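You operate a simulated robot arm through the tools that you are given. There is no shell and no other tool. Be economical: measure what you need, move in short steps, check, and stop when the job is done.

You are at the controls of a simulated two-armed robot. One attempt, no reset.

JOB
Take the napkin from the table top and lay it out flat on the worktop under the window.

The check looks at the end state, three seconds after you hand in, the way a careful person would. Anything else that was tipped, shoved, dropped, spilled or broken makes it a failure. Flat cloth is picked up by pressing the open fingertips on it (5 to 10 N) and closing them slowly along it; thin cloth reads only 2 to 8 mm in the jaws.

ROBOT AND FRAMES
Two 7-joint arms with two-finger parallel grippers on one trunk, on a base that drives. Base frame: it is fixed to the floor where the robot stands at the start and does not move with it; the origin is under the middle of the robot, x ahead of it, y to its left, z up. Units: cm, degrees, N and s.
The left shoulder is at the start at [7, 17.7, 104.1], the right one opposite. Places, roughly: worktop under the window [-100, 40, 90]. Payload 3.43 kg a hand.
The tool frame of a hand sits at the grasp point between the pads (the TCP): z along the fingers, y along the line on which they close. The tips reach 3 cm beyond it. Largest opening 9.4 cm; finger width 2.8, thickness 1; the body of the gripper, 5 by 9.6 cm, starts 5.5 cm behind the TCP.
Orientation is that of the tool frame in the base frame, as [roll, pitch, yaw] about the fixed x, y, z axes, in that order (R = Rz(yaw) Ry(pitch) Rx(roll)). With the fingers straight down and closing along the base's y, the tool's x points along the base's -x, its y along +y and its z along -z.

CONTROLS
- The arms move only by the tool arm_command. It takes "left_plan", "right_plan" or both (then of equal length, played together; a hand with none holds still); each is a list that holds one entry, the list of rows, each a list of 7 numbers: the opening in per cent of the stroke, from 0 (shut) to 100 (fully open), then the shift along the tool's x, y, z in units of 30 mm (1.0 is 30 mm), then the turn, a rotation vector about the tool's x, y, z in units of 4 degrees (1.0 is 4 degrees). In form: [[[claw, tx, ty, tz, rx, ry, rz], ...]]. A call has 1 to 12 rows; each row shifts and turns the commanded pose from where the row before left it, along the tool's axes as they then stand. A call with a number of a shift or a turn outside -1 to 1 is refused whole. Rows are played at 5 a second. More than 5 cm and 8.6 degrees between two rows, or a gripper value outside its range, and nothing of the call is played. A pose out of reach is approached as far as the arm can. The call stops where the force on the tool passes 40 N (or 10 N more than at its start, if that is more) or the arm is blocked; 0.2 s more then pass. The fingers move at their own pace (about 15.3 cm/s each) and stop on an object; they squeeze with about 43 N. The grip force told is the motor's: it shows also when the fingers shut on nothing. Time passes only in rows, and 0.2 s behind the last, so rows that do not move let the fingers close. The reply holds the time, the measured pose of the TCP, the force on the tool along the base axes, the opening and the grip force, in the units named above and with some noise, with the torque about the TCP (base axes, N m) and any sound that the robot's microphone picked up.
- Cameras (640 x 400 px; columns grow to the right, rows downward): "scene" is now at [5.76, 7.09, 132.89]; the picture's right is [0.99, -0.10, -0.00], its down [-0.09, -0.82, -0.56] and it looks along [0.06, 0.56, -0.83] (base axes); focal length 214 px, centre (320, 200). "left" rides on the left gripper at [7.6, -1.4, -10.3] in its tool frame; the picture's right is [0.18, 0.98, 0.00], its down [-0.75, 0.14, -0.64] and it looks along [-0.63, 0.12, 0.77] (tool axes); focal length 243 px, centre (320, 200). "right" rides on the right gripper at [7.6, 1.4, -10.3] in its tool frame; the picture's right is [-0.18, 0.98, 0.00], its down [-0.75, -0.14, -0.64] and it looks along [-0.63, -0.12, 0.77] (tool axes); focal length 243 px, centre (320, 200). There is no depth. A picture from a camera that has moved, and an enlarged one, comes with that camera's place and axes in the base frame and with its lens.
- snapshot(camera): a new picture of that camera. It takes no simulated time.
- move_column(by): slides the trunk up (or, below 0, down) by that many cm; the arms and the scene camera ride with it, the base frame stays. It gives what a move gives, with no picture.
- drive_base(legs): drives the robot by 1 to 6 legs, each [ahead, turn to the left] in cm and degrees, along the robot's own axes; the way and the turn of a leg run together, so that a leg with both is an arc; at most 150 cm and 180 degrees a leg. The arms and the cameras ride along, it lands a little off, and it stops where it bumps. It gives what a move gives.
- head_to(pan, tilt): turns the head with the scene camera to pan (to the left, within 86 degrees either way) and tilt (down, from -29 to 69), counted from straight ahead of the robot. It gives what a move gives.
- zoom(camera, box): a new picture of the part [left, top, right, bottom] of that camera's present view, enlarged. It takes no simulated time.
- job_done(): hands the job in; it is judged then, once.

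Work in short steps. Places have to be worked out from the pictures, the camera data and where the tool is seen: move nearer, look again, correct. Check each grasp and each placing, and mend what went wrong. You have 120 turns and 88 pictures in all, those below and enlarged ones among them. Open the grippers and draw the arms clear of the work before you hand the job in, unless the task says otherwise; then end with one line.

The tools are called after "Request:" as a command line: name --argument value ..., lists and objects as JSON in quotes. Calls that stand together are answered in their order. arm_command: Moves the arms, as the interface text tells. Its arguments: {"type":"object","properties":{"left_plan":{"type":"array","items":{"type":"array","items":{"type":"array","items":{"type":"number"}}}},"right_plan":{"type":"array","items":{"type":"array","items":{"type":"array","items":{"type":"number"}}}}},"required":[]} The other tools are called the same way: move_column (by) slides the trunk up or down; drive_base (legs) drives the base; head_to (pan, tilt) turns the head that bears the scene camera; snapshot (camera) takes a picture; zoom (camera, box) takes an enlarged picture of a part of a camera's view; job_done () hands the job in.

At the start:

```text
time_s: 0.0
left_tool_pos: [43.82, 37.48, 110.72]
left_orientation: [179.9, 0.1, 179.9]
left_force: [-0.6, 0.2, -0.2]
left_wrist_torque: [0.01, -0.01, 0.01]
left_width: 9.39
left_gripper_force: 0.1
right_tool_pos: [50.43, -10.1, 109.93]
right_orientation: [180.0, -0.1, -180.0]
right_force: [0.0, 0.6, -0.2]
right_wrist_torque: [-0.04, 0.03, 0.03]
right_width: 9.39
right_gripper_force: 0.1
trunk travel left (down, up): [-62.2, 21.8]
robot x, y, heading: [0.12, -0.18, 0.1]
head pan, tilt: [84.1, 55.7]
```

scene: 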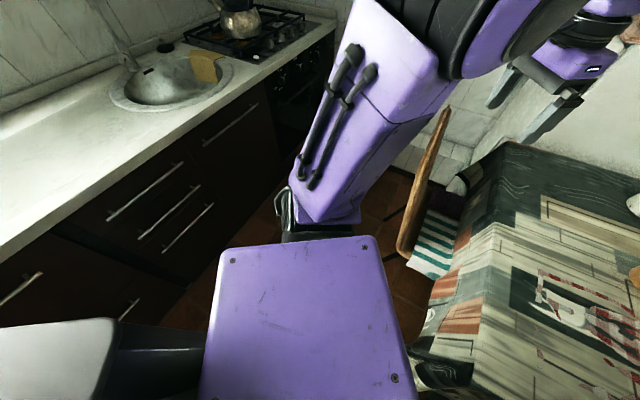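
right: 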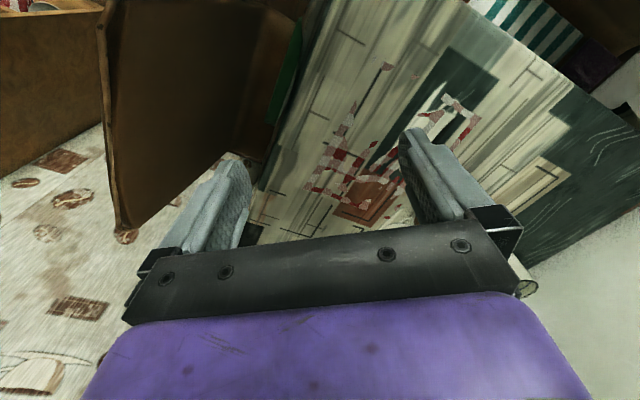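
left: 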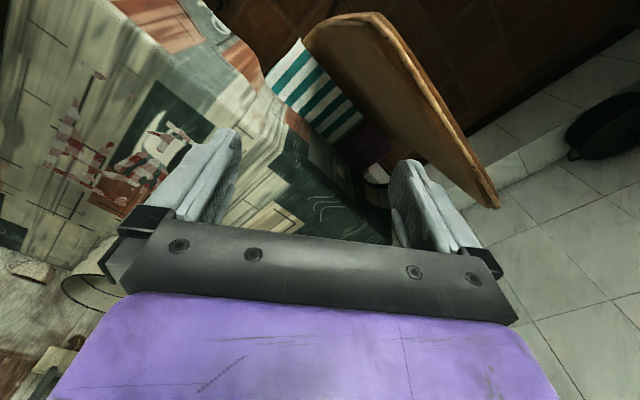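

The scene camera looks left, where the counter lies along the left side and behind. I turn the head ahead to see the table.

Request:
head_to --pan 0 --tilt 45

Request:
snapshot --camera "scene"

```text
time_s: 1.6
left_tool_pos: [43.82, 37.76, 110.67]
left_orientation: [-179.9, 0.1, 180.0]
left_force: [0.0, 0.0, 0.5]
left_wrist_torque: [0.02, 0.02, -0.02]
left_width: 9.4
left_gripper_force: 0.1
right_tool_pos: [50.36, -10.07, 109.99]
right_orientation: [180.0, 0.0, -180.0]
right_force: [0.6, 0.0, -0.5]
right_wrist_torque: [-0.01, -0.02, -0.02]
right_width: 9.37
right_gripper_force: 0.1
trunk travel left (down, up): [-62.2, 21.8]
robot x, y, heading: [-0.16, 0.13, 0.0]
head pan, tilt: [0.0, 45.0]
```

```text
84 pictures are left
camera scene: at [13.16, 0.0, 134.33], right [0.0, -1.0, 0.0], down [-0.71, 0.0, -0.71], along [0.71, 0.0, -0.71], focal length 214 px, centre (320, 200)
```

scene: 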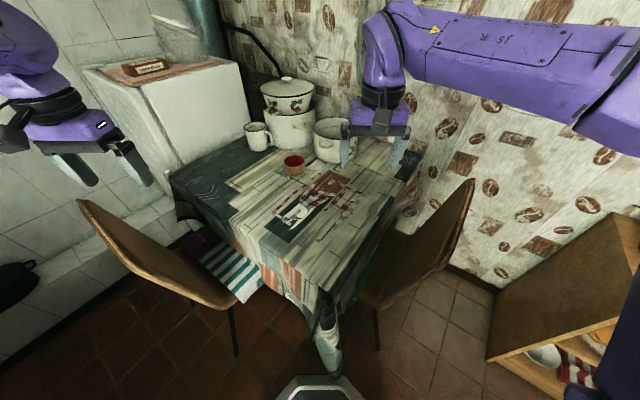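

The table is straight ahead, covered with a patterned cloth. I zoom in to find the napkin.

Request:
zoom --camera "scene" --box '[170, 70, 430, 300]'

Request:
zoom --camera "right" --box '[240, 0, 560, 230]'

```text
1.74 times, centred on (300, 185) of scene
camera zoom: at [13.16, 0.0, 134.33], right [0.0, -1.0, 0.0], down [-0.71, 0.0, -0.71], along [0.71, 0.0, -0.71], focal length 373 px, centre (355, 226)
```

zoom: 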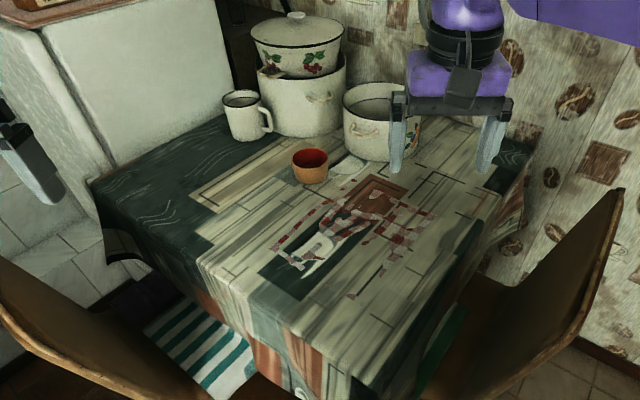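

```text
1.74 times, centred on (400, 115) of right
camera zoom: at [42.8, -8.7, 120.2], right [0.18, 0.98, 0.0], down [0.75, -0.14, 0.64], along [0.63, -0.12, -0.77], focal length 422 px, centre (181, 348)
```

zoom: 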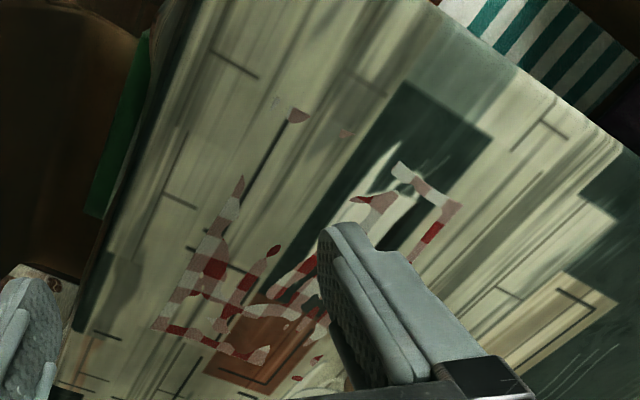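

The napkin may be the red gingham patches around x≈55–89, y≈-18…20. I look closer with the left camera, whose view is less blocked.

Request:
zoom --camera "left" --box '[0, 40, 240, 200]'

Request:
zoom --camera "scene" --box '[250, 140, 370, 215]'

```text
2.50 times, centred on (120, 120) of left
camera zoom: at [36.24, 36.23, 120.91], right [-0.18, 0.98, 0.0], down [0.75, 0.14, 0.64], along [0.63, 0.12, -0.77], focal length 606 px, centre (820, 400)
```

zoom: 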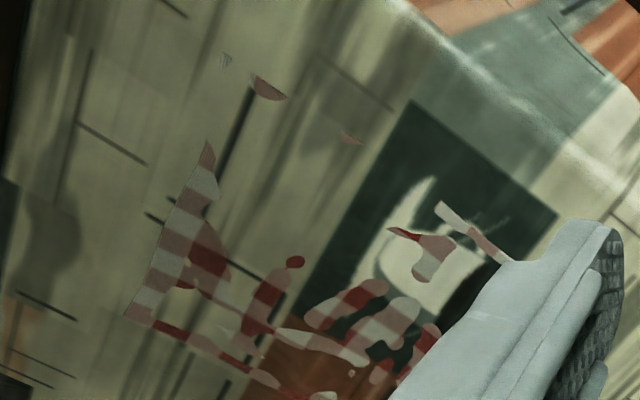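

```text
5.33 times, centred on (310, 178) of scene
camera zoom: at [13.16, 0.0, 134.33], right [0.0, -1.0, 0.0], down [-0.71, 0.0, -0.71], along [0.71, 0.0, -0.71], focal length 1144 px, centre (373, 320)
```

zoom: 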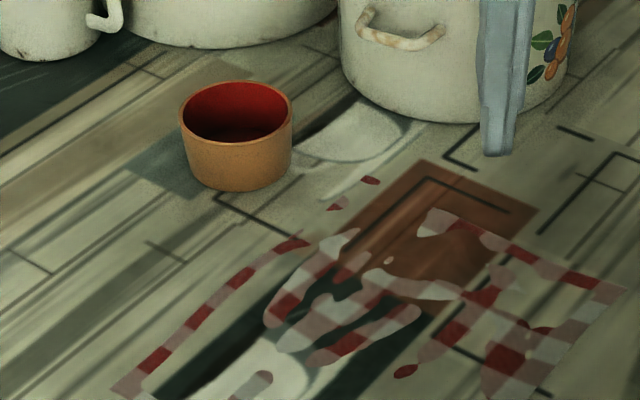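

The red gingham napkin is confirmed, lying about as a rectangle with corners near (95,0), (81,-20), (56,-1), (70,19). Now I look at the counter on the left/back, and down at the base front.

Request:
head_to --pan 86 --tilt 20

Request:
snapshot --camera "scene"

Request:
head_to --pan 0 --tilt 69

Request:
snapshot --camera "scene"

```text
time_s: 3.2
left_tool_pos: [43.9, 37.73, 110.91]
left_orientation: [180.0, 0.2, 180.0]
left_force: [-0.9, -0.2, 0.0]
left_wrist_torque: [-0.03, 0.0, 0.02]
left_width: 9.42
left_gripper_force: 0.1
right_tool_pos: [50.51, -10.09, 109.93]
right_orientation: [-179.9, 0.0, -180.0]
right_force: [0.0, -0.6, -0.3]
right_wrist_torque: [0.04, -0.01, -0.02]
right_width: 9.41
right_gripper_force: 0.1
trunk travel left (down, up): [-62.2, 21.8]
robot x, y, heading: [0.2, 0.11, -0.3]
head pan, tilt: [85.9, 20.0]
```

```text
79 pictures are left
camera scene: at [5.7, 9.29, 138.19], right [1.0, -0.07, 0.0], down [-0.02, -0.34, -0.94], along [0.07, 0.94, -0.34], focal length 214 px, centre (320, 200)
```

scene: 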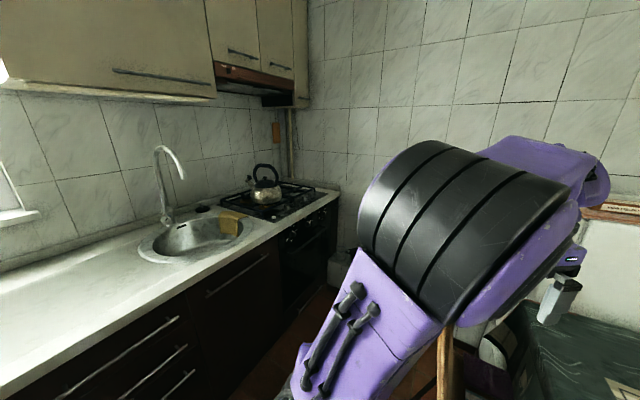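

```text
time_s: 4.8
left_tool_pos: [43.91, 37.61, 110.89]
left_orientation: [-179.9, 0.0, -180.0]
left_force: [-0.3, 0.2, 0.0]
left_wrist_torque: [0.03, -0.01, 0.0]
left_width: 9.42
left_gripper_force: 0.0
right_tool_pos: [50.42, -10.14, 109.91]
right_orientation: [-179.9, 0.0, -179.9]
right_force: [-0.1, 0.7, 0.3]
right_wrist_torque: [-0.03, 0.0, 0.03]
right_width: 9.39
right_gripper_force: 0.1
trunk travel left (down, up): [-62.2, 21.8]
robot x, y, heading: [0.12, 0.37, -0.1]
head pan, tilt: [0.0, 68.8]
```

```text
78 pictures are left
camera scene: at [10.62, 0.0, 131.44], right [0.0, -1.0, 0.0], down [-0.93, 0.0, -0.36], along [0.36, 0.0, -0.93], focal length 214 px, centre (320, 200)
```

scene: 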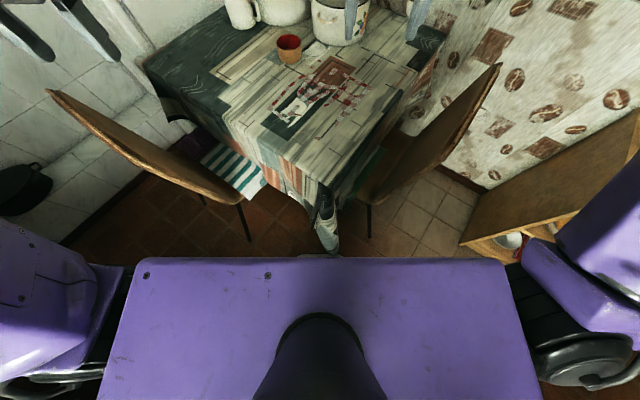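

The counter left of the sink is empty; it runs diagonally at z≈90, and the path is open. I drive ahead 8 cm to bring the napkin's near edge (corner N≈(56,-1) to L≈(70,19)) well into reach.

Request:
drive_base --legs '[[8, 0]]'

Request:
head_to --pan 0 --tilt 50

Request:
zoom --camera "scene" --box '[220, 110, 420, 235]'

```text
time_s: 5.8
left_tool_pos: [51.86, 37.76, 110.84]
left_orientation: [180.0, 0.0, -180.0]
left_force: [0.5, 0.3, 0.0]
left_wrist_torque: [-0.01, -0.01, 0.02]
left_width: 9.43
left_gripper_force: 0.1
right_tool_pos: [58.43, -10.25, 110.01]
right_orientation: [-179.9, 0.0, -180.0]
right_force: [-1.0, 0.1, 0.1]
right_wrist_torque: [0.02, 0.04, 0.0]
right_width: 9.41
right_gripper_force: 0.0
trunk travel left (down, up): [-62.2, 21.8]
robot x, y, heading: [7.81, -0.01, -0.2]
head pan, tilt: [0.0, 68.8]
```

```text
time_s: 6.7
left_tool_pos: [51.9, 37.74, 110.76]
left_orientation: [180.0, 0.1, 180.0]
left_force: [0.4, 0.6, -0.4]
left_wrist_torque: [0.0, -0.02, -0.01]
left_width: 9.38
left_gripper_force: 0.1
right_tool_pos: [58.32, -10.04, 109.96]
right_orientation: [180.0, 0.0, -180.0]
right_force: [-1.3, -0.7, 0.2]
right_wrist_torque: [0.0, 0.0, -0.01]
right_width: 9.4
right_gripper_force: 0.0
trunk travel left (down, up): [-62.2, 21.8]
robot x, y, heading: [7.74, 0.35, -0.0]
head pan, tilt: [0.0, 50.0]
```

```text
3.20 times, centred on (320, 172) of scene
camera zoom: at [20.7, 0.0, 133.63], right [0.0, -1.0, 0.0], down [-0.77, 0.0, -0.64], along [0.64, 0.0, -0.77], focal length 686 px, centre (320, 288)
```

zoom: 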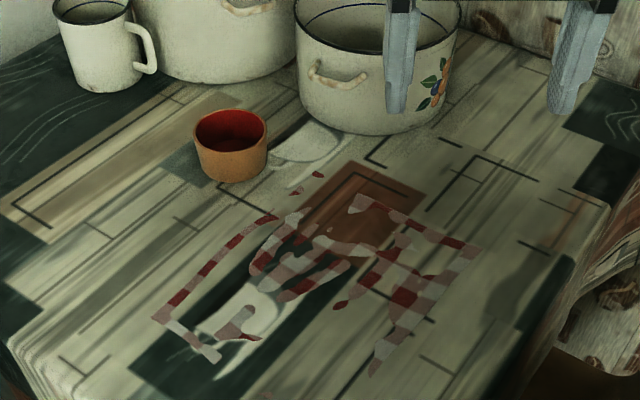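

The napkin corners come out as L≈(69,19.5), N≈(54.4,-0.4), R≈(80,-20), T≈(94.5,0). I bring both hands above the points near L and N, at about 12 cm above the table, then turn them so the jaws close along the edge N–L.

Request:
arm_command --left_plan '[[[43, -0.506, -0.667, 0.873, 0, 0, 0], [43, -0.506, -0.667, 0.873, 0, 0, 0], [43, -0.506, -0.667, 0.873, 0, 0, 0], [43, -0.506, -0.667, 0.873, 0, 0, 0], [43, -0.506, -0.667, 0.873, 0, 0, 0], [43, -0.506, -0.667, 0.873, 0, 0, 0], [43, -0.506, -0.667, 0.873, 0, 0, 0], [43, -0.506, -0.667, 0.873, 0, 0, 0], [43, -0.506, -0.667, 0.873, 0, 0, 0], [43, -0.506, -0.667, 0.873, 0, 0, 0], [43, -0.506, -0.667, 0.873, 0, 0, 0]]]' --right_plan '[[[43, 0.018, 0.336, 0.848, 0, 0, 0], [43, 0.018, 0.336, 0.848, 0, 0, 0], [43, 0.018, 0.336, 0.848, 0, 0, 0], [43, 0.018, 0.336, 0.848, 0, 0, 0], [43, 0.018, 0.336, 0.848, 0, 0, 0], [43, 0.018, 0.336, 0.848, 0, 0, 0], [43, 0.018, 0.336, 0.848, 0, 0, 0], [43, 0.018, 0.336, 0.848, 0, 0, 0], [43, 0.018, 0.336, 0.848, 0, 0, 0], [43, 0.018, 0.336, 0.848, 0, 0, 0], [43, 0.018, 0.336, 0.848, 0, 0, 0]]]'

Request:
arm_command --left_plan '[[[43, 0, 0, 0, 0, 0, 1], [43, 0, 0, 0, 0, 0, 1], [43, 0, 0, 0, 0, 0, 1], [43, 0, 0, 0, 0, 0, 1], [43, 0, 0, 0, 0, 0, 1], [43, 0, 0, 0, 0, 0, 1], [43, 0, 0, 0, 0, 0, 1], [43, 0, 0, 0, 0, 0, 1], [43, 0, 0, 0, 0, 0, 1]]]' --right_plan '[[[43, 0, 0, 0, 0, 0, 1], [43, 0, 0, 0, 0, 0, 1], [43, 0, 0, 0, 0, 0, 1], [43, 0, 0, 0, 0, 0, 1], [43, 0, 0, 0, 0, 0, 1], [43, 0, 0, 0, 0, 0, 1], [43, 0, 0, 0, 0, 0, 1], [43, 0, 0, 0, 0, 0, 1], [43, 0, 0, 0, 0, 0, 1]]]'

Request:
snapshot --camera "scene"

Request:
snapshot --camera "left"

Request:
snapshot --camera "right"

```text
time_s: 9.1
left_tool_pos: [68.81, 15.64, 81.97]
left_orientation: [-180.0, 0.0, 179.9]
left_force: [0.0, 0.4, -0.7]
left_wrist_torque: [-0.02, -0.01, 0.01]
left_width: 4.05
left_gripper_force: 0.1
right_tool_pos: [57.85, 1.11, 81.92]
right_orientation: [179.8, 0.0, 179.9]
right_force: [0.2, 0.1, 0.2]
right_wrist_torque: [-0.01, 0.01, 0.02]
right_width: 4.04
right_gripper_force: 0.1
trunk travel left (down, up): [-62.2, 21.8]
robot x, y, heading: [8.26, -0.21, 0.1]
head pan, tilt: [0.0, 50.0]
```

```text
time_s: 11.1
left_tool_pos: [68.72, 15.75, 81.86]
left_orientation: [180.0, 0.2, 143.9]
left_force: [0.0, 0.2, 0.9]
left_wrist_torque: [-0.01, -0.01, 0.01]
left_width: 4.03
left_gripper_force: 0.1
right_tool_pos: [57.94, 1.15, 82.06]
right_orientation: [-180.0, 0.0, 143.9]
right_force: [-0.2, 0.2, -0.1]
right_wrist_torque: [0.02, -0.01, 0.01]
right_width: 4.02
right_gripper_force: 0.1
trunk travel left (down, up): [-62.2, 21.8]
robot x, y, heading: [8.29, -0.17, 0.0]
head pan, tilt: [0.0, 50.0]
```

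```text
76 pictures are left
camera scene: at [20.74, 0.01, 133.64], right [0.0, -1.0, 0.0], down [-0.77, 0.0, -0.64], along [0.64, 0.0, -0.77], focal length 214 px, centre (320, 200)
```

scene: 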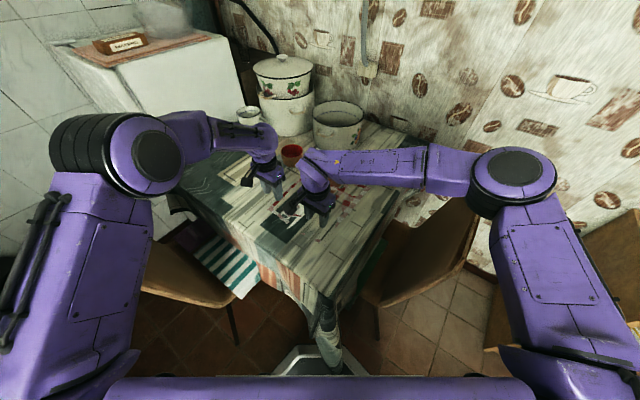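

```text
75 pictures are left
camera left: at [61.64, 19.02, 92.12], right [0.43, 0.9, 0.0], down [0.69, -0.33, 0.64], along [0.58, -0.28, -0.77], focal length 243 px, centre (320, 200)
```

left: 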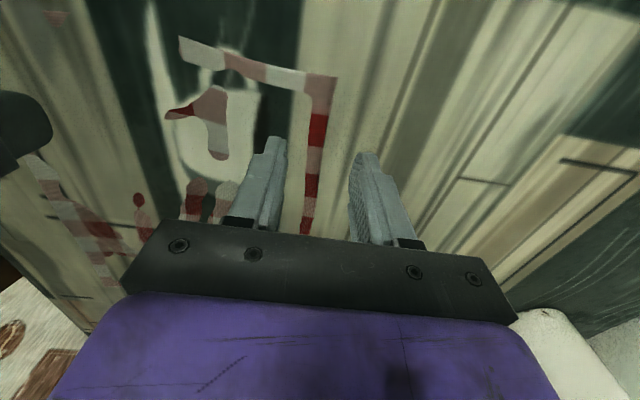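

```text
74 pictures are left
camera right: at [52.6, 6.64, 92.26], right [0.73, 0.69, 0.0], down [0.53, -0.56, 0.64], along [0.44, -0.47, -0.77], focal length 243 px, centre (320, 200)
```

right: 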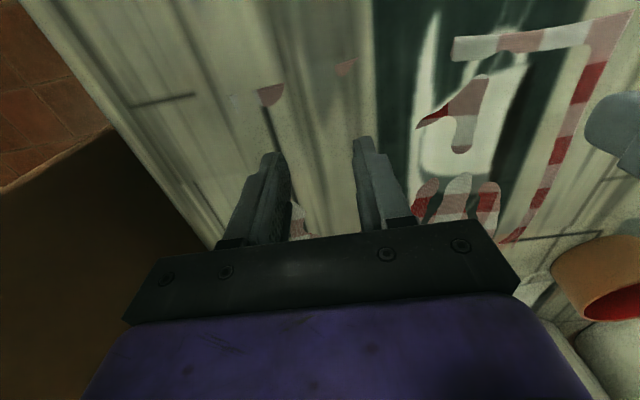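

By comparing all three cameras the table top actually sits at z≈73, with L≈(66.8,18.5) and N≈(53,-0.4). I correct both hands to 3.2 cm in from the corners and 2 cm in from the edge, and descend 3 cm.

Request:
arm_command --left_plan '[[[43, 0.367, -0.742, 0, 0, 0, 0], [43, 0, 0, 0.5, 0, 0, 0], [43, 0, 0, 0.5, 0, 0, 0]]]' --right_plan '[[[43, 0.36, -0.325, 0, 0, 0, 0], [43, 0, 0, 0.5, 0, 0, 0], [43, 0, 0, 0.5, 0, 0, 0]]]'

Request:
snapshot --camera "left"

Request:
snapshot --camera "right"

```text
time_s: 11.9
left_tool_pos: [66.45, 14.5, 78.95]
left_orientation: [179.9, 0.1, 144.1]
left_force: [-0.5, -0.2, -0.3]
left_wrist_torque: [0.01, 0.0, -0.01]
left_width: 4.05
left_gripper_force: 0.1
right_tool_pos: [56.43, 0.95, 79.22]
right_orientation: [179.9, 0.0, 144.0]
right_force: [-0.5, 0.2, 0.4]
right_wrist_torque: [-0.03, 0.04, -0.01]
right_width: 4.05
right_gripper_force: 0.1
trunk travel left (down, up): [-62.2, 21.8]
robot x, y, heading: [8.1, 0.28, -0.0]
head pan, tilt: [0.0, 50.0]
```

```text
73 pictures are left
camera left: at [59.42, 17.76, 89.19], right [0.43, 0.9, 0.0], down [0.69, -0.33, 0.64], along [0.58, -0.28, -0.77], focal length 243 px, centre (320, 200)
```

left: 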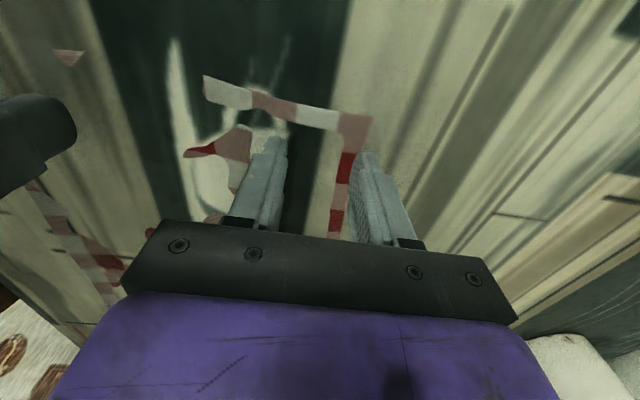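

```text
72 pictures are left
camera right: at [51.08, 6.48, 89.34], right [0.73, 0.69, 0.0], down [0.53, -0.56, 0.64], along [0.44, -0.47, -0.77], focal length 243 px, centre (320, 200)
```

right: 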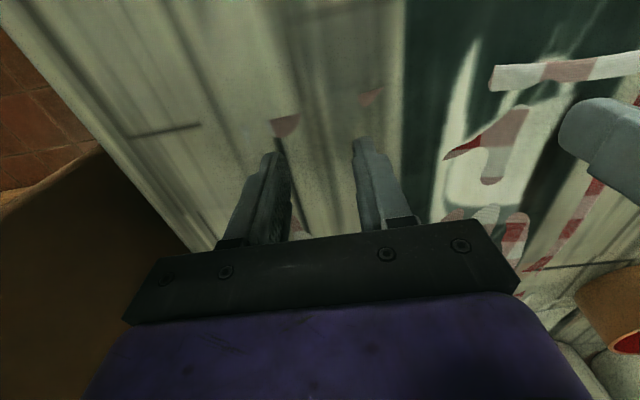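

Both hands sit about 3 cm along and 2 cm in from the corners, as planned. I narrow the opening a little and lower gently toward contact.

Request:
arm_command --left_plan '[[[36, 0, 0, 0.3, 0, 0, 0], [36, 0, 0, 0.3, 0, 0, 0], [36, 0, 0, 0.2, 0, 0, 0], [36, 0, 0, 0, 0, 0, 0]]]' --right_plan '[[[36, 0, 0, 0.3, 0, 0, 0], [36, 0, 0, 0.3, 0, 0, 0], [36, 0, 0, 0.2, 0, 0, 0], [36, 0, 0, 0, 0, 0, 0]]]'

```text
time_s: 12.6
left_tool_pos: [66.49, 14.35, 78.15]
left_orientation: [179.3, 1.2, 144.1]
left_force: [-1.5, -0.8, 24.5]
left_wrist_torque: [-0.33, 0.54, 0.0]
left_width: 3.47
left_gripper_force: 0.3
right_tool_pos: [56.42, 0.87, 78.16]
right_orientation: [178.9, 0.6, 143.9]
right_force: [-3.2, -2.5, 24.7]
right_wrist_torque: [-0.51, 0.63, 0.0]
right_width: 3.59
right_gripper_force: 1.7
trunk travel left (down, up): [-62.2, 21.8]
robot x, y, heading: [8.47, -0.23, 0.0]
head pan, tilt: [0.0, 50.0]
stopped in row 3 (right hand): the force on the tool passed its limit (the readings are from after the stop); the commanded pose is now the measured one
```

Contact came at TCP z≈78.15 with 25 N. I back off slightly to get into the 5–10 N range.

Request:
arm_command --left_plan '[[[36, 0, 0, -0.04, 0, 0, 0], [36, 0, 0, 0, 0, 0, 0]]]' --right_plan '[[[36, 0, 0, -0.04, 0, 0, 0], [36, 0, 0, 0, 0, 0, 0]]]'

Request:
snapshot --camera "left"

Request:
snapshot --camera "right"

```text
time_s: 13.2
left_tool_pos: [66.6, 14.34, 78.12]
left_orientation: [179.3, 1.1, 144.0]
left_force: [5.7, -2.4, 31.2]
left_wrist_torque: [-0.4, 0.44, 0.11]
left_width: 3.32
left_gripper_force: 0.2
right_tool_pos: [56.17, 0.87, 78.02]
right_orientation: [179.0, 0.5, 143.8]
right_force: [-2.6, 1.8, 28.7]
right_wrist_torque: [-0.41, 0.67, -0.04]
right_width: 3.38
right_gripper_force: 0.2
trunk travel left (down, up): [-62.2, 21.8]
robot x, y, heading: [8.12, -0.04, 0.1]
head pan, tilt: [0.0, 50.0]
```

```text
71 pictures are left
camera left: at [59.29, 17.68, 88.12], right [0.43, 0.9, 0.01], down [0.68, -0.33, 0.66], along [0.6, -0.28, -0.75], focal length 243 px, centre (320, 200)
```

left: 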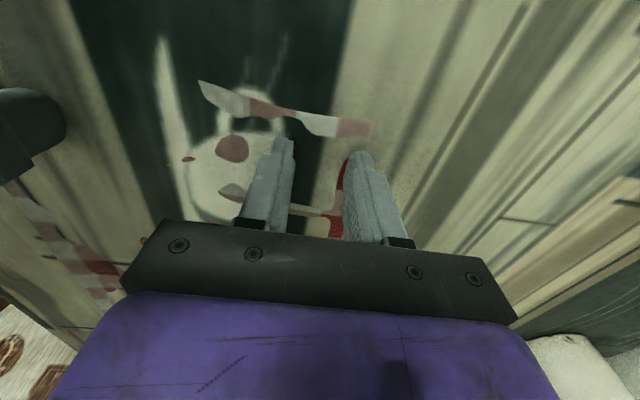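

```text
70 pictures are left
camera right: at [50.81, 6.43, 88.3], right [0.73, 0.68, 0.02], down [0.51, -0.56, 0.65], along [0.45, -0.46, -0.76], focal length 243 px, centre (320, 200)
```

right: 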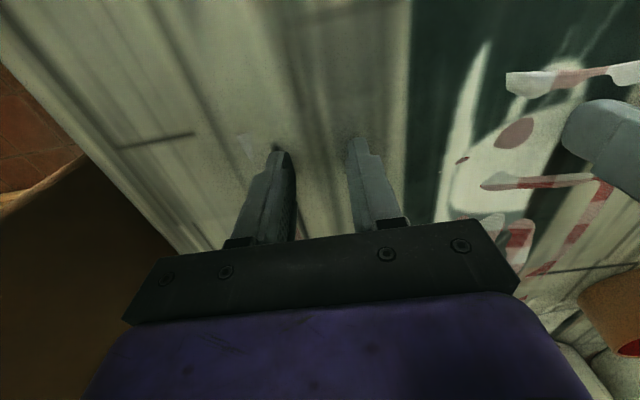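

The cloth shows dents under the fingertips, so the tips are on it; the force is still about 30 N. I back off 2–3 mm more.

Request:
arm_command --left_plan '[[[36, 0, 0, -0.08, 0, 0, 0], [36, 0, 0, 0, 0, 0, 0], [36, 0, 0, 0, 0, 0, 0]]]' --right_plan '[[[36, 0, 0, -0.08, 0, 0, 0], [36, 0, 0, 0, 0, 0, 0], [36, 0, 0, 0, 0, 0, 0]]]'

```text
time_s: 14.0
left_tool_pos: [66.56, 14.42, 78.12]
left_orientation: [179.4, 0.9, 144.0]
left_force: [2.9, -1.7, 22.7]
left_wrist_torque: [-0.32, 0.37, 0.09]
left_width: 3.36
left_gripper_force: 0.1
right_tool_pos: [56.43, 0.83, 78.19]
right_orientation: [179.2, 0.5, 143.9]
right_force: [-2.9, 1.5, 17.4]
right_wrist_torque: [-0.21, 0.43, -0.1]
right_width: 3.43
right_gripper_force: 0.7
trunk travel left (down, up): [-62.2, 21.8]
robot x, y, heading: [7.65, 0.0, -0.2]
head pan, tilt: [0.0, 50.0]
```

The stiffness is about 4 N/mm; I raise left 3.5 mm and right 2.3 mm for about 8 N.

Request:
arm_command --left_plan '[[[36, 0, 0, -0.12, 0, 0, 0], [36, 0, 0, 0, 0, 0, 0], [36, 0, 0, 0, 0, 0, 0]]]' --right_plan '[[[36, 0, 0, -0.075, 0, 0, 0], [36, 0, 0, 0, 0, 0, 0], [36, 0, 0, 0, 0, 0, 0]]]'

```text
time_s: 14.8
left_tool_pos: [66.9, 14.57, 78.03]
left_orientation: [179.6, 0.7, 144.0]
left_force: [-1.2, 0.4, 3.9]
left_wrist_torque: [-0.03, 0.07, 0.01]
left_width: 3.41
left_gripper_force: 0.2
right_tool_pos: [56.7, 1.01, 78.13]
right_orientation: [179.4, 0.3, 144.0]
right_force: [0.1, -0.1, 0.8]
right_wrist_torque: [-0.01, 0.03, -0.02]
right_width: 3.38
right_gripper_force: 0.2
trunk travel left (down, up): [-62.2, 21.8]
robot x, y, heading: [8.37, -0.09, 0.0]
head pan, tilt: [0.0, 50.0]
```

Slightly too light now; I press down 1–1.5 mm again and close slowly.

Request:
arm_command --left_plan '[[[36, 0, 0, 0.035, 0, 0, 0], [36, 0, 0, 0, 0, 0, 0], [36, 0, 0, 0, 0, 0, 0]]]' --right_plan '[[[36, 0, 0, 0.055, 0, 0, 0], [36, 0, 0, 0, 0, 0, 0], [36, 0, 0, 0, 0, 0, 0]]]'

```text
time_s: 15.6
left_tool_pos: [66.9, 14.55, 78.13]
left_orientation: [179.5, 0.7, 144.0]
left_force: [-0.3, 0.3, 1.3]
left_wrist_torque: [0.0, 0.04, -0.02]
left_width: 3.38
left_gripper_force: 0.0
right_tool_pos: [56.69, 0.87, 78.17]
right_orientation: [179.3, 0.4, 143.8]
right_force: [-0.5, -1.1, 9.2]
right_wrist_torque: [-0.17, 0.2, 0.01]
right_width: 3.41
right_gripper_force: 0.4
trunk travel left (down, up): [-62.2, 21.8]
robot x, y, heading: [8.03, -0.1, -0.2]
head pan, tilt: [0.0, 50.0]
```

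Right is at 9 N. Left needs about 1.5 mm more.

Request:
arm_command --left_plan '[[[36, 0, 0, 0.055, 0, 0, 0], [36, 0, 0, 0, 0, 0, 0]]]'

```text
time_s: 16.2
left_tool_pos: [66.79, 14.45, 78.06]
left_orientation: [179.5, 0.8, 144.0]
left_force: [-1.2, 1.0, 13.9]
left_wrist_torque: [-0.12, 0.35, 0.0]
left_width: 3.39
left_gripper_force: 0.1
right_tool_pos: [56.67, 1.0, 78.13]
right_orientation: [179.4, 0.4, 143.9]
right_force: [1.1, -0.2, 3.6]
right_wrist_torque: [-0.06, 0.12, 0.03]
right_width: 3.33
right_gripper_force: 0.0
trunk travel left (down, up): [-62.2, 21.8]
robot x, y, heading: [7.84, -0.01, -0.0]
head pan, tilt: [0.0, 50.0]
```

Near enough; I trim each a little and close slowly on the cloth.

Request:
arm_command --left_plan '[[[33, 0, 0, -0.02, 0, 0, 0], [29, 0, 0, 0, 0, 0, 0], [25, 0, 0, 0, 0, 0, 0], [21, 0, 0, 0, 0, 0, 0], [17, 0, 0, 0, 0, 0, 0], [13, 0, 0, 0, 0, 0, 0], [9, 0, 0, 0, 0, 0, 0], [5, 0, 0, 0, 0, 0, 0], [2, 0, 0, 0, 0, 0, 0], [0, 0, 0, 0, 0, 0, 0], [0, 0, 0, 0, 0, 0, 0]]]' --right_plan '[[[33, 0, 0, 0.025, 0, 0, 0], [29, 0, 0, 0, 0, 0, 0], [25, 0, 0, 0, 0, 0, 0], [21, 0, 0, 0, 0, 0, 0], [17, 0, 0, 0, 0, 0, 0], [13, 0, 0, 0, 0, 0, 0], [9, 0, 0, 0, 0, 0, 0], [5, 0, 0, 0, 0, 0, 0], [2, 0, 0, 0, 0, 0, 0], [0, 0, 0, 0, 0, 0, 0], [0, 0, 0, 0, 0, 0, 0]]]'

Request:
snapshot --camera "left"

Request:
snapshot --camera "right"

```text
time_s: 18.6
left_tool_pos: [66.63, 14.5, 78.23]
left_orientation: [179.6, 0.8, 143.9]
left_force: [-0.5, -1.0, 0.0]
left_wrist_torque: [-0.02, 0.03, -0.01]
left_width: 0.18
left_gripper_force: 37.2
right_tool_pos: [56.57, 0.94, 78.15]
right_orientation: [179.2, 0.5, 143.9]
right_force: [0.9, -1.4, 24.1]
right_wrist_torque: [0.02, 0.23, -0.01]
right_width: 0.01
right_gripper_force: 32.7
trunk travel left (down, up): [-62.2, 21.8]
robot x, y, heading: [7.94, 0.58, -0.2]
head pan, tilt: [0.0, 50.0]
```

```text
69 pictures are left
camera left: at [59.48, 17.85, 88.21], right [0.43, 0.9, 0.01], down [0.68, -0.33, 0.65], along [0.59, -0.28, -0.76], focal length 243 px, centre (320, 200)
```

left: 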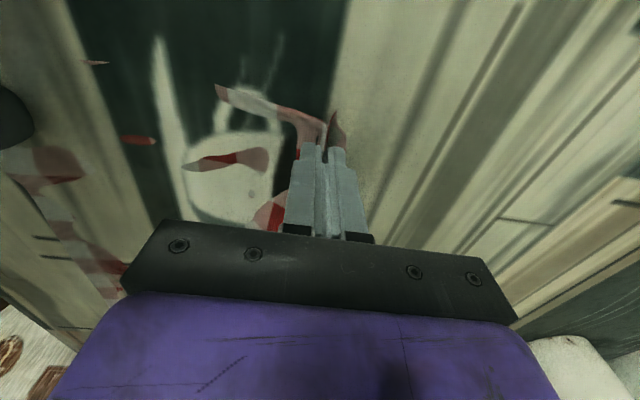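

```text
68 pictures are left
camera right: at [51.11, 6.5, 88.29], right [0.73, 0.68, 0.01], down [0.52, -0.56, 0.65], along [0.45, -0.46, -0.76], focal length 243 px, centre (320, 200)
```

right: 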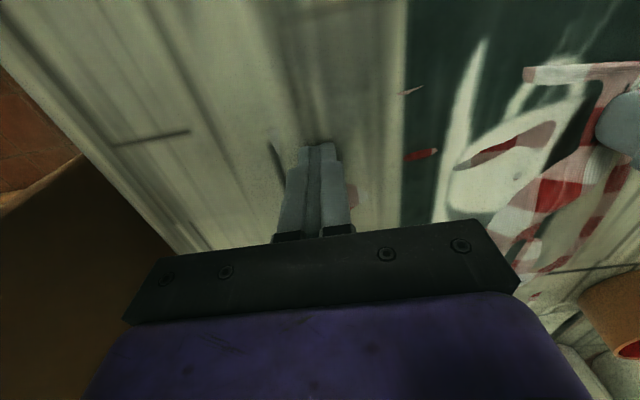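

The left hand holds the cloth (1.8 mm); the right closed on nothing. I raise the right hand to look, and lift the left 2 cm.

Request:
arm_command --left_plan '[[[0, 0, 0, -0.3, 0, 0, 0], [0, 0, 0, -0.4, 0, 0, 0], [0, 0, 0, 0, 0, 0, 0]]]' --right_plan '[[[10, 0, 0, -0.5, 0, 0, 0], [40, 0, 0, -0.8, 0, 0, 0], [43, 0, 0, 0, 0, 0, 0]]]'

Request:
snapshot --camera "left"

Request:
snapshot --camera "right"

```text
time_s: 19.4
left_tool_pos: [66.87, 14.55, 80.03]
left_orientation: [179.8, 0.6, 144.0]
left_force: [0.7, 0.3, -0.1]
left_wrist_torque: [-0.02, 0.02, 0.03]
left_width: 0.18
left_gripper_force: 36.6
right_tool_pos: [56.67, 0.78, 81.72]
right_orientation: [179.4, 0.2, 143.9]
right_force: [-0.6, -0.1, -0.1]
right_wrist_torque: [0.02, -0.01, -0.05]
right_width: 4.04
right_gripper_force: 0.1
trunk travel left (down, up): [-62.2, 21.8]
robot x, y, heading: [7.97, 0.14, 0.0]
head pan, tilt: [0.0, 50.0]
```

```text
67 pictures are left
camera left: at [59.71, 17.79, 90.16], right [0.43, 0.9, 0.0], down [0.69, -0.33, 0.65], along [0.59, -0.28, -0.76], focal length 243 px, centre (320, 200)
```

left: 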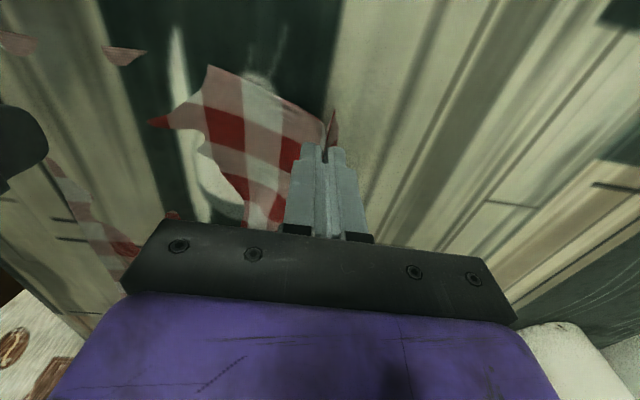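

```text
66 pictures are left
camera right: at [51.25, 6.39, 91.95], right [0.73, 0.69, 0.01], down [0.52, -0.56, 0.64], along [0.45, -0.46, -0.77], focal length 243 px, centre (320, 200)
```

right: 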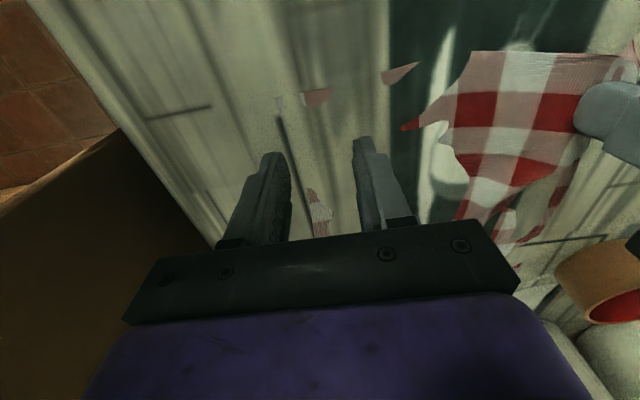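

The right-hand position is fine; it just pressed too lightly or slid. I shift it 0.7 cm further along the edge, lower again to contact, then press a bit harder.

Request:
arm_command --right_plan '[[[43, 0, 0.23, 0.5, 0, 0, 0], [43, 0, 0, 0.5, 0, 0, 0], [43, 0, 0, 0.2, 0, 0, 0], [43, 0, 0, 0.05, 0, 0, 0], [43, 0, 0, 0, 0, 0, 0]]]'

```text
time_s: 20.6
left_tool_pos: [66.7, 14.52, 80.17]
left_orientation: [179.6, 0.8, 144.0]
left_force: [0.1, 0.1, 0.1]
left_wrist_torque: [-0.01, 0.01, -0.03]
left_width: 0.19
left_gripper_force: 36.4
right_tool_pos: [57.05, 1.51, 78.21]
right_orientation: [179.4, 0.3, 143.8]
right_force: [-0.6, 0.2, 1.5]
right_wrist_torque: [-0.01, 0.03, -0.01]
right_width: 4.04
right_gripper_force: 0.0
trunk travel left (down, up): [-62.2, 21.8]
robot x, y, heading: [8.29, -0.2, 0.1]
head pan, tilt: [0.0, 50.0]
```

Touching at 1.5 N. I go down 2 mm more.

Request:
arm_command --right_plan '[[[43, 0, 0, 0.07, 0, 0, 0], [43, 0, 0, 0, 0, 0, 0], [43, 0, 0, 0, 0, 0, 0]]]'

```text
time_s: 21.4
left_tool_pos: [66.78, 14.47, 80.24]
left_orientation: [179.6, 0.6, 144.1]
left_force: [0.5, 0.7, 0.2]
left_wrist_torque: [-0.02, 0.0, 0.02]
left_width: 0.18
left_gripper_force: 36.4
right_tool_pos: [56.96, 1.45, 78.12]
right_orientation: [179.2, 0.4, 143.8]
right_force: [4.4, -2.1, 18.1]
right_wrist_torque: [-0.38, 0.26, 0.1]
right_width: 3.97
right_gripper_force: 0.1
trunk travel left (down, up): [-62.2, 21.8]
robot x, y, heading: [7.61, -0.11, 0.1]
head pan, tilt: [0.0, 50.0]
```

18 N is a bit high; I ease off 0.8 mm and close slowly.

Request:
arm_command --right_plan '[[[40, 0, 0, -0.025, 0, 0, 0], [36, 0, 0, 0, 0, 0, 0], [32, 0, 0, 0, 0, 0, 0], [28, 0, 0, 0, 0, 0, 0], [24, 0, 0, 0, 0, 0, 0], [20, 0, 0, 0, 0, 0, 0], [16, 0, 0, 0, 0, 0, 0], [12, 0, 0, 0, 0, 0, 0], [8, 0, 0, 0, 0, 0, 0], [4, 0, 0, 0, 0, 0, 0], [0, 0, 0, 0, 0, 0, 0], [0, 0, 0, 0, 0, 0, 0]]]'

Request:
snapshot --camera "right"

```text
time_s: 24.0
left_tool_pos: [66.65, 14.51, 80.24]
left_orientation: [179.6, 0.7, 144.0]
left_force: [-0.7, -0.7, -0.1]
left_wrist_torque: [-0.03, 0.1, -0.02]
left_width: 0.21
left_gripper_force: 36.8
right_tool_pos: [57.03, 1.55, 78.09]
right_orientation: [179.2, 0.3, 143.8]
right_force: [0.9, 1.7, 11.8]
right_wrist_torque: [0.01, 0.08, 0.07]
right_width: 0.18
right_gripper_force: 36.5
trunk travel left (down, up): [-62.2, 21.8]
robot x, y, heading: [7.9, -0.07, 0.2]
head pan, tilt: [0.0, 50.0]
```

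```text
65 pictures are left
camera right: at [51.57, 7.07, 88.31], right [0.73, 0.68, 0.01], down [0.52, -0.56, 0.64], along [0.45, -0.46, -0.76], focal length 243 px, centre (320, 200)
```

right: 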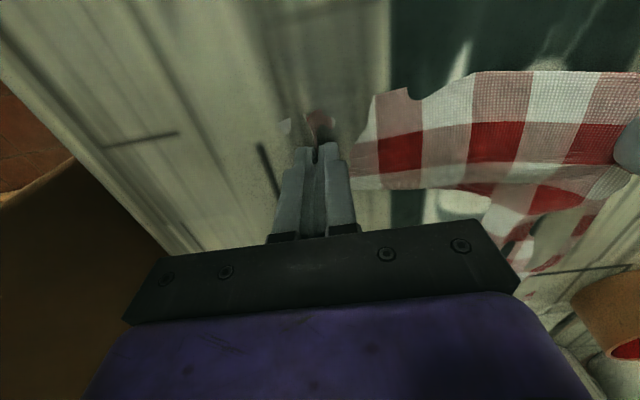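

Both hands hold the cloth now (1.8–2 mm each). I lift both straight up in steps.

Request:
arm_command --left_plan '[[[0, 0, 0, -0.3, 0, 0, 0], [0, 0, 0, -0.6, 0, 0, 0], [0, 0, 0, -0.6, 0, 0, 0], [0, 0, 0, -0.6, 0, 0, 0], [0, 0, 0, -0.6, 0, 0, 0], [0, 0, 0, -0.6, 0, 0, 0]]]' --right_plan '[[[0, 0, 0, -0.9, 0, 0, 0], [0, 0, 0, -0.7, 0, 0, 0], [0, 0, 0, -0.6, 0, 0, 0], [0, 0, 0, -0.6, 0, 0, 0], [0, 0, 0, -0.6, 0, 0, 0], [0, 0, 0, -0.6, 0, 0, 0]]]'

Request:
snapshot --camera "scene"

Request:
snapshot --camera "right"

```text
time_s: 25.4
left_tool_pos: [66.59, 14.44, 89.91]
left_orientation: [179.6, 0.7, 144.0]
left_force: [-0.2, 0.2, 0.1]
left_wrist_torque: [-0.04, 0.02, -0.02]
left_width: 0.18
left_gripper_force: 36.6
right_tool_pos: [56.81, 1.41, 89.91]
right_orientation: [179.4, 0.3, 143.9]
right_force: [0.0, 0.7, 0.3]
right_wrist_torque: [0.02, 0.0, 0.01]
right_width: 0.18
right_gripper_force: 36.9
trunk travel left (down, up): [-62.2, 21.8]
robot x, y, heading: [8.28, -0.19, 0.2]
head pan, tilt: [0.0, 50.0]
```

```text
64 pictures are left
camera scene: at [20.67, -0.01, 133.64], right [0.0, -1.0, 0.0], down [-0.77, 0.0, -0.64], along [0.64, 0.0, -0.77], focal length 214 px, centre (320, 200)
```

scene: 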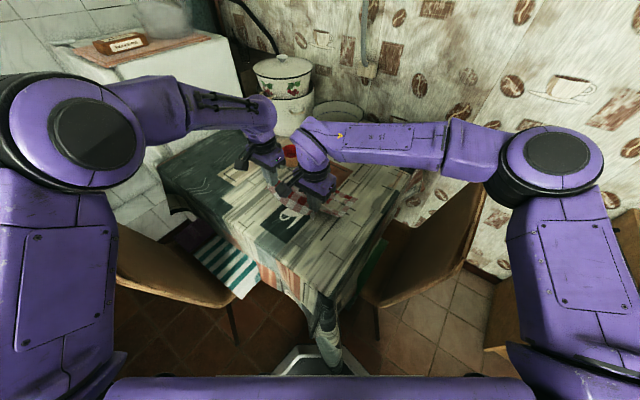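

```text
63 pictures are left
camera right: at [51.46, 6.95, 100.04], right [0.73, 0.69, 0.01], down [0.52, -0.56, 0.64], along [0.45, -0.46, -0.76], focal length 243 px, centre (320, 200)
```

right: 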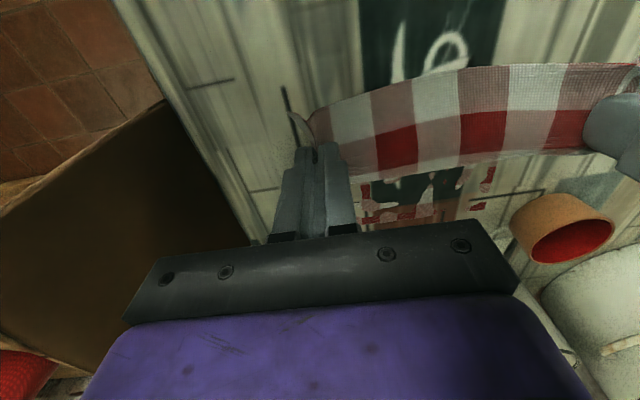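

The cloth lifts well between the hands. Next I raise the trunk 20 cm.

Request:
move_column --by 20

Request:
snapshot --camera "scene"

Request:
snapshot --camera "right"

```text
time_s: 27.5
left_tool_pos: [66.61, 14.39, 109.84]
left_orientation: [179.6, 0.8, 144.0]
left_force: [-0.8, -0.2, -0.8]
left_wrist_torque: [-0.04, 0.01, 0.0]
left_width: 0.18
left_gripper_force: 36.4
right_tool_pos: [56.99, 1.36, 109.8]
right_orientation: [179.4, 0.4, 143.8]
right_force: [0.4, 1.5, 0.3]
right_wrist_torque: [0.0, -0.03, -0.05]
right_width: 0.14
right_gripper_force: 37.0
trunk travel left (down, up): [-82.2, 1.8]
robot x, y, heading: [8.2, -0.34, 0.2]
head pan, tilt: [0.0, 50.0]
```

```text
62 pictures are left
camera scene: at [20.77, -0.01, 153.63], right [0.0, -1.0, 0.0], down [-0.77, 0.0, -0.64], along [0.64, 0.0, -0.77], focal length 214 px, centre (320, 200)
```

scene: 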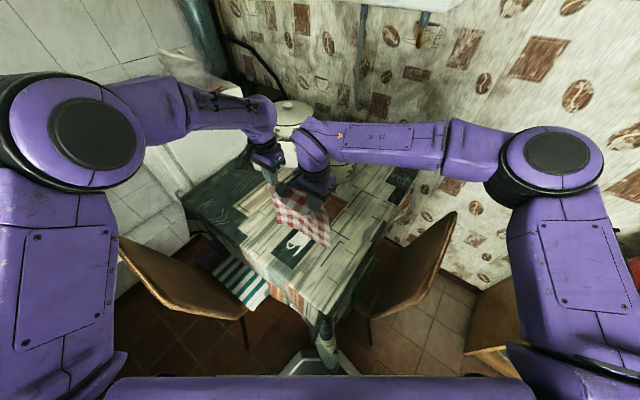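

```text
61 pictures are left
camera right: at [51.54, 6.95, 120.0], right [0.73, 0.68, 0.01], down [0.52, -0.56, 0.64], along [0.45, -0.46, -0.76], focal length 243 px, centre (320, 200)
```

right: 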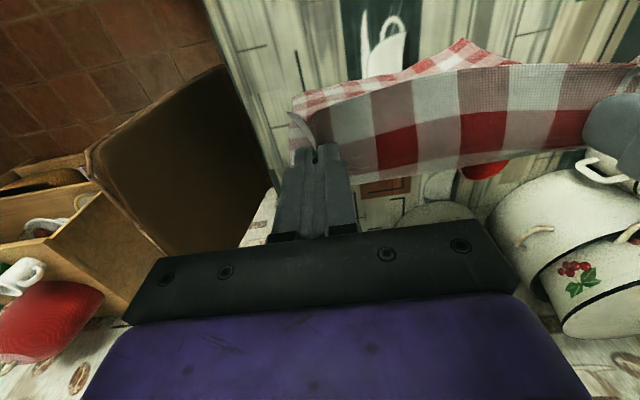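

The napkin hangs cleanly. I raise the hands another 15 cm while turning the held edge to be square to the robot, hands at x≈56, y≈±8.

Request:
arm_command --left_plan '[[[0, 0.183, -0.417, -0.55, 0, 0, -1], [0, 0.211, -0.403, -0.55, 0, 0, -1], [0, 0.239, -0.387, -0.55, 0, 0, -1], [0, 0.265, -0.37, -0.55, 0, 0, -1], [0, 0.29, -0.35, -0.55, 0, 0, -1], [0, 0.315, -0.329, -0.55, 0, 0, -1], [0, 0.336, -0.307, -0.55, 0, 0, -1], [0, 0.357, -0.283, -0.55, 0, 0, -1], [0, 0.376, -0.258, -0.55, 0, 0, -1]]]' --right_plan '[[[0, -0.179, -0.31, -0.55, 0, 0, -1], [0, -0.157, -0.322, -0.55, 0, 0, -1], [0, -0.134, -0.331, -0.55, 0, 0, -1], [0, -0.111, -0.34, -0.55, 0, 0, -1], [0, -0.087, -0.348, -0.55, 0, 0, -1], [0, -0.062, -0.352, -0.55, 0, 0, -1], [0, -0.038, -0.356, -0.55, 0, 0, -1], [0, -0.012, -0.357, -0.55, 0, 0, -1], [0, 0.012, -0.358, -0.55, 0, 0, -1]]]'

Request:
snapshot --camera "scene"

```text
time_s: 29.5
left_tool_pos: [55.71, 8.16, 124.63]
left_orientation: [-179.8, 0.8, -179.9]
left_force: [0.1, -7.8, 0.0]
left_wrist_torque: [-0.23, 0.0, -0.12]
left_width: 0.2
left_gripper_force: 36.2
right_tool_pos: [55.68, -8.53, 124.68]
right_orientation: [179.5, 0.5, 180.0]
right_force: [-0.3, 8.0, -1.3]
right_wrist_torque: [0.23, -0.01, 0.03]
right_width: 0.14
right_gripper_force: 36.7
trunk travel left (down, up): [-82.2, 1.8]
robot x, y, heading: [7.88, -0.19, 0.1]
head pan, tilt: [0.0, 50.0]
```

```text
60 pictures are left
camera scene: at [20.58, -0.1, 153.65], right [0.0, -1.0, 0.0], down [-0.77, 0.0, -0.64], along [0.64, 0.0, -0.77], focal length 214 px, centre (320, 200)
```

scene: 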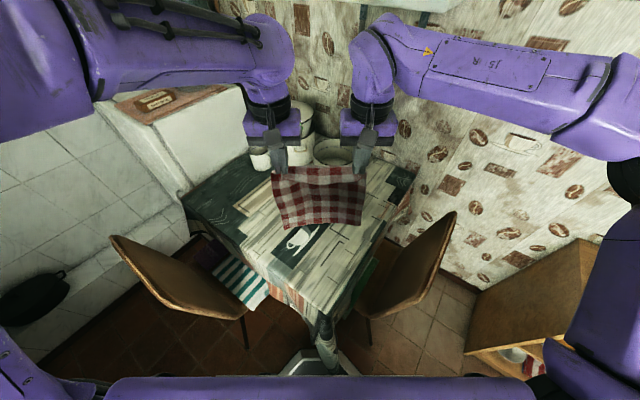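

The napkin hangs square and open between the hands. I ease the tension a little, back away from the table 13 cm, then turn left 70° and look.

Request:
arm_command --left_plan '[[[0, 0, -0.06, 0, 0, 0, 0], [0, 0, 0, 0, 0, 0, 0]]]' --right_plan '[[[0, 0, 0.06, 0, 0, 0, 0], [0, 0, 0, 0, 0, 0, 0]]]'

Request:
drive_base --legs '[[-13, 0], [0, 70]]'

Request:
head_to --pan 60 --tilt 40

Request:
snapshot --camera "scene"

```text
time_s: 30.1
left_tool_pos: [55.68, 8.1, 124.67]
left_orientation: [-179.9, 0.8, -180.0]
left_force: [-0.3, -2.1, 0.0]
left_wrist_torque: [-0.05, 0.0, -0.03]
left_width: 0.16
left_gripper_force: 36.0
right_tool_pos: [55.65, -8.21, 124.61]
right_orientation: [179.7, 0.6, 179.8]
right_force: [0.3, 2.3, -1.1]
right_wrist_torque: [0.03, 0.01, 0.0]
right_width: 0.15
right_gripper_force: 36.5
trunk travel left (down, up): [-82.2, 1.8]
robot x, y, heading: [8.24, -0.06, -0.1]
head pan, tilt: [0.0, 50.0]
```

```text
time_s: 34.4
left_tool_pos: [4.44, 47.59, 124.63]
left_orientation: [-180.0, 0.8, -110.7]
left_force: [1.1, -0.4, 0.6]
left_wrist_torque: [0.0, -0.05, -0.04]
left_width: 0.21
left_gripper_force: 36.8
right_tool_pos: [19.48, 41.66, 124.66]
right_orientation: [179.6, 0.5, -111.0]
right_force: [-1.2, -0.2, 0.4]
right_wrist_torque: [0.03, 0.08, 0.0]
right_width: 0.16
right_gripper_force: 35.7
trunk travel left (down, up): [-82.2, 1.8]
robot x, y, heading: [-5.4, -0.04, 69.1]
head pan, tilt: [0.0, 50.0]
```

```text
time_s: 35.7
left_tool_pos: [4.15, 47.51, 124.64]
left_orientation: [-179.9, 0.8, -110.9]
left_force: [0.9, -0.6, 0.0]
left_wrist_torque: [-0.03, -0.03, -0.06]
left_width: 0.2
left_gripper_force: 36.7
right_tool_pos: [19.44, 41.73, 124.57]
right_orientation: [179.7, 0.5, -111.0]
right_force: [-1.1, 0.8, -0.5]
right_wrist_torque: [-0.03, 0.02, -0.01]
right_width: 0.16
right_gripper_force: 36.4
trunk travel left (down, up): [-82.2, 1.8]
robot x, y, heading: [-5.53, 0.2, 69.2]
head pan, tilt: [60.0, 40.0]
```

```text
59 pictures are left
camera scene: at [-8.67, 11.29, 155.05], right [0.78, 0.63, 0.0], down [0.41, -0.5, -0.77], along [-0.48, 0.59, -0.64], focal length 214 px, centre (320, 200)
```

scene: 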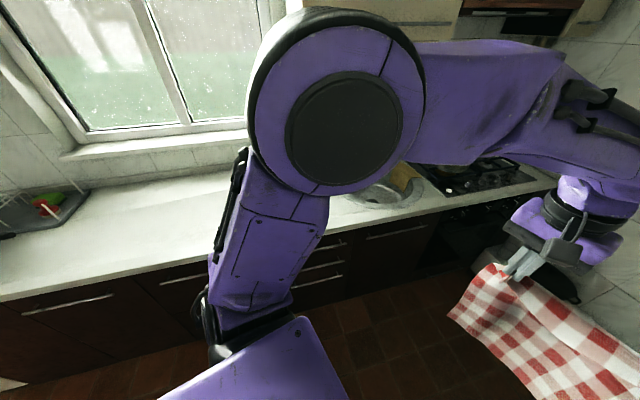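

The worktop under the window is free between the dish rack (far left) and the sink. The counter edge runs at about 55°, so I should finally face 145°. I turn left to heading ~193 so I can advance diagonally, and look along that way first.

Request:
drive_base --legs '[[0, 124]]'

Request:
head_to --pan 0 --tilt 50

Request:
snapshot --camera "scene"

```text
time_s: 41.4
left_tool_pos: [-48.54, -21.36, 124.62]
left_orientation: [-179.9, 0.8, 16.6]
left_force: [0.3, 2.0, -0.7]
left_wrist_torque: [0.08, 0.0, -0.05]
left_width: 0.18
left_gripper_force: 37.1
right_tool_pos: [-53.16, -5.87, 124.58]
right_orientation: [179.5, 0.6, 16.5]
right_force: [0.8, -0.6, -0.5]
right_wrist_torque: [-0.05, 0.03, -0.01]
right_width: 0.19
right_gripper_force: 36.4
trunk travel left (down, up): [-82.2, 1.8]
robot x, y, heading: [-5.07, 0.2, -163.4]
head pan, tilt: [60.0, 40.0]
```

```text
time_s: 42.7
left_tool_pos: [-48.61, -21.52, 124.51]
left_orientation: [-179.9, 0.8, 16.7]
left_force: [0.3, 0.9, 0.6]
left_wrist_torque: [0.07, 0.0, -0.08]
left_width: 0.19
left_gripper_force: 37.3
right_tool_pos: [-53.11, -5.86, 124.58]
right_orientation: [179.6, 0.6, 16.5]
right_force: [-0.1, -1.9, -0.1]
right_wrist_torque: [-0.05, 0.01, -0.02]
right_width: 0.17
right_gripper_force: 36.6
trunk travel left (down, up): [-82.2, 1.8]
robot x, y, heading: [-5.49, -0.29, -163.2]
head pan, tilt: [0.0, 50.0]
```

```text
58 pictures are left
camera scene: at [-17.29, -3.66, 153.64], right [-0.29, 0.96, 0.0], down [0.73, 0.22, -0.64], along [-0.62, -0.19, -0.77], focal length 214 px, centre (320, 200)
```

scene: 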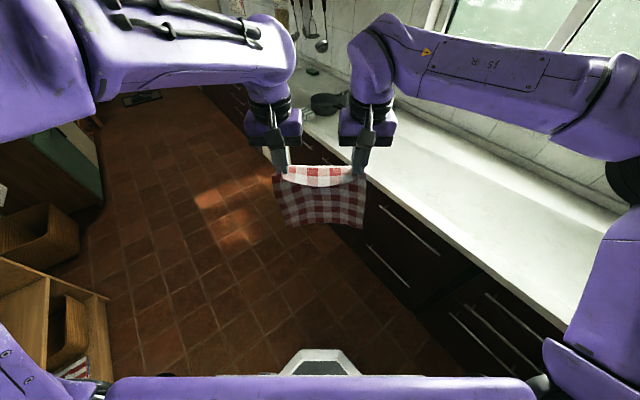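

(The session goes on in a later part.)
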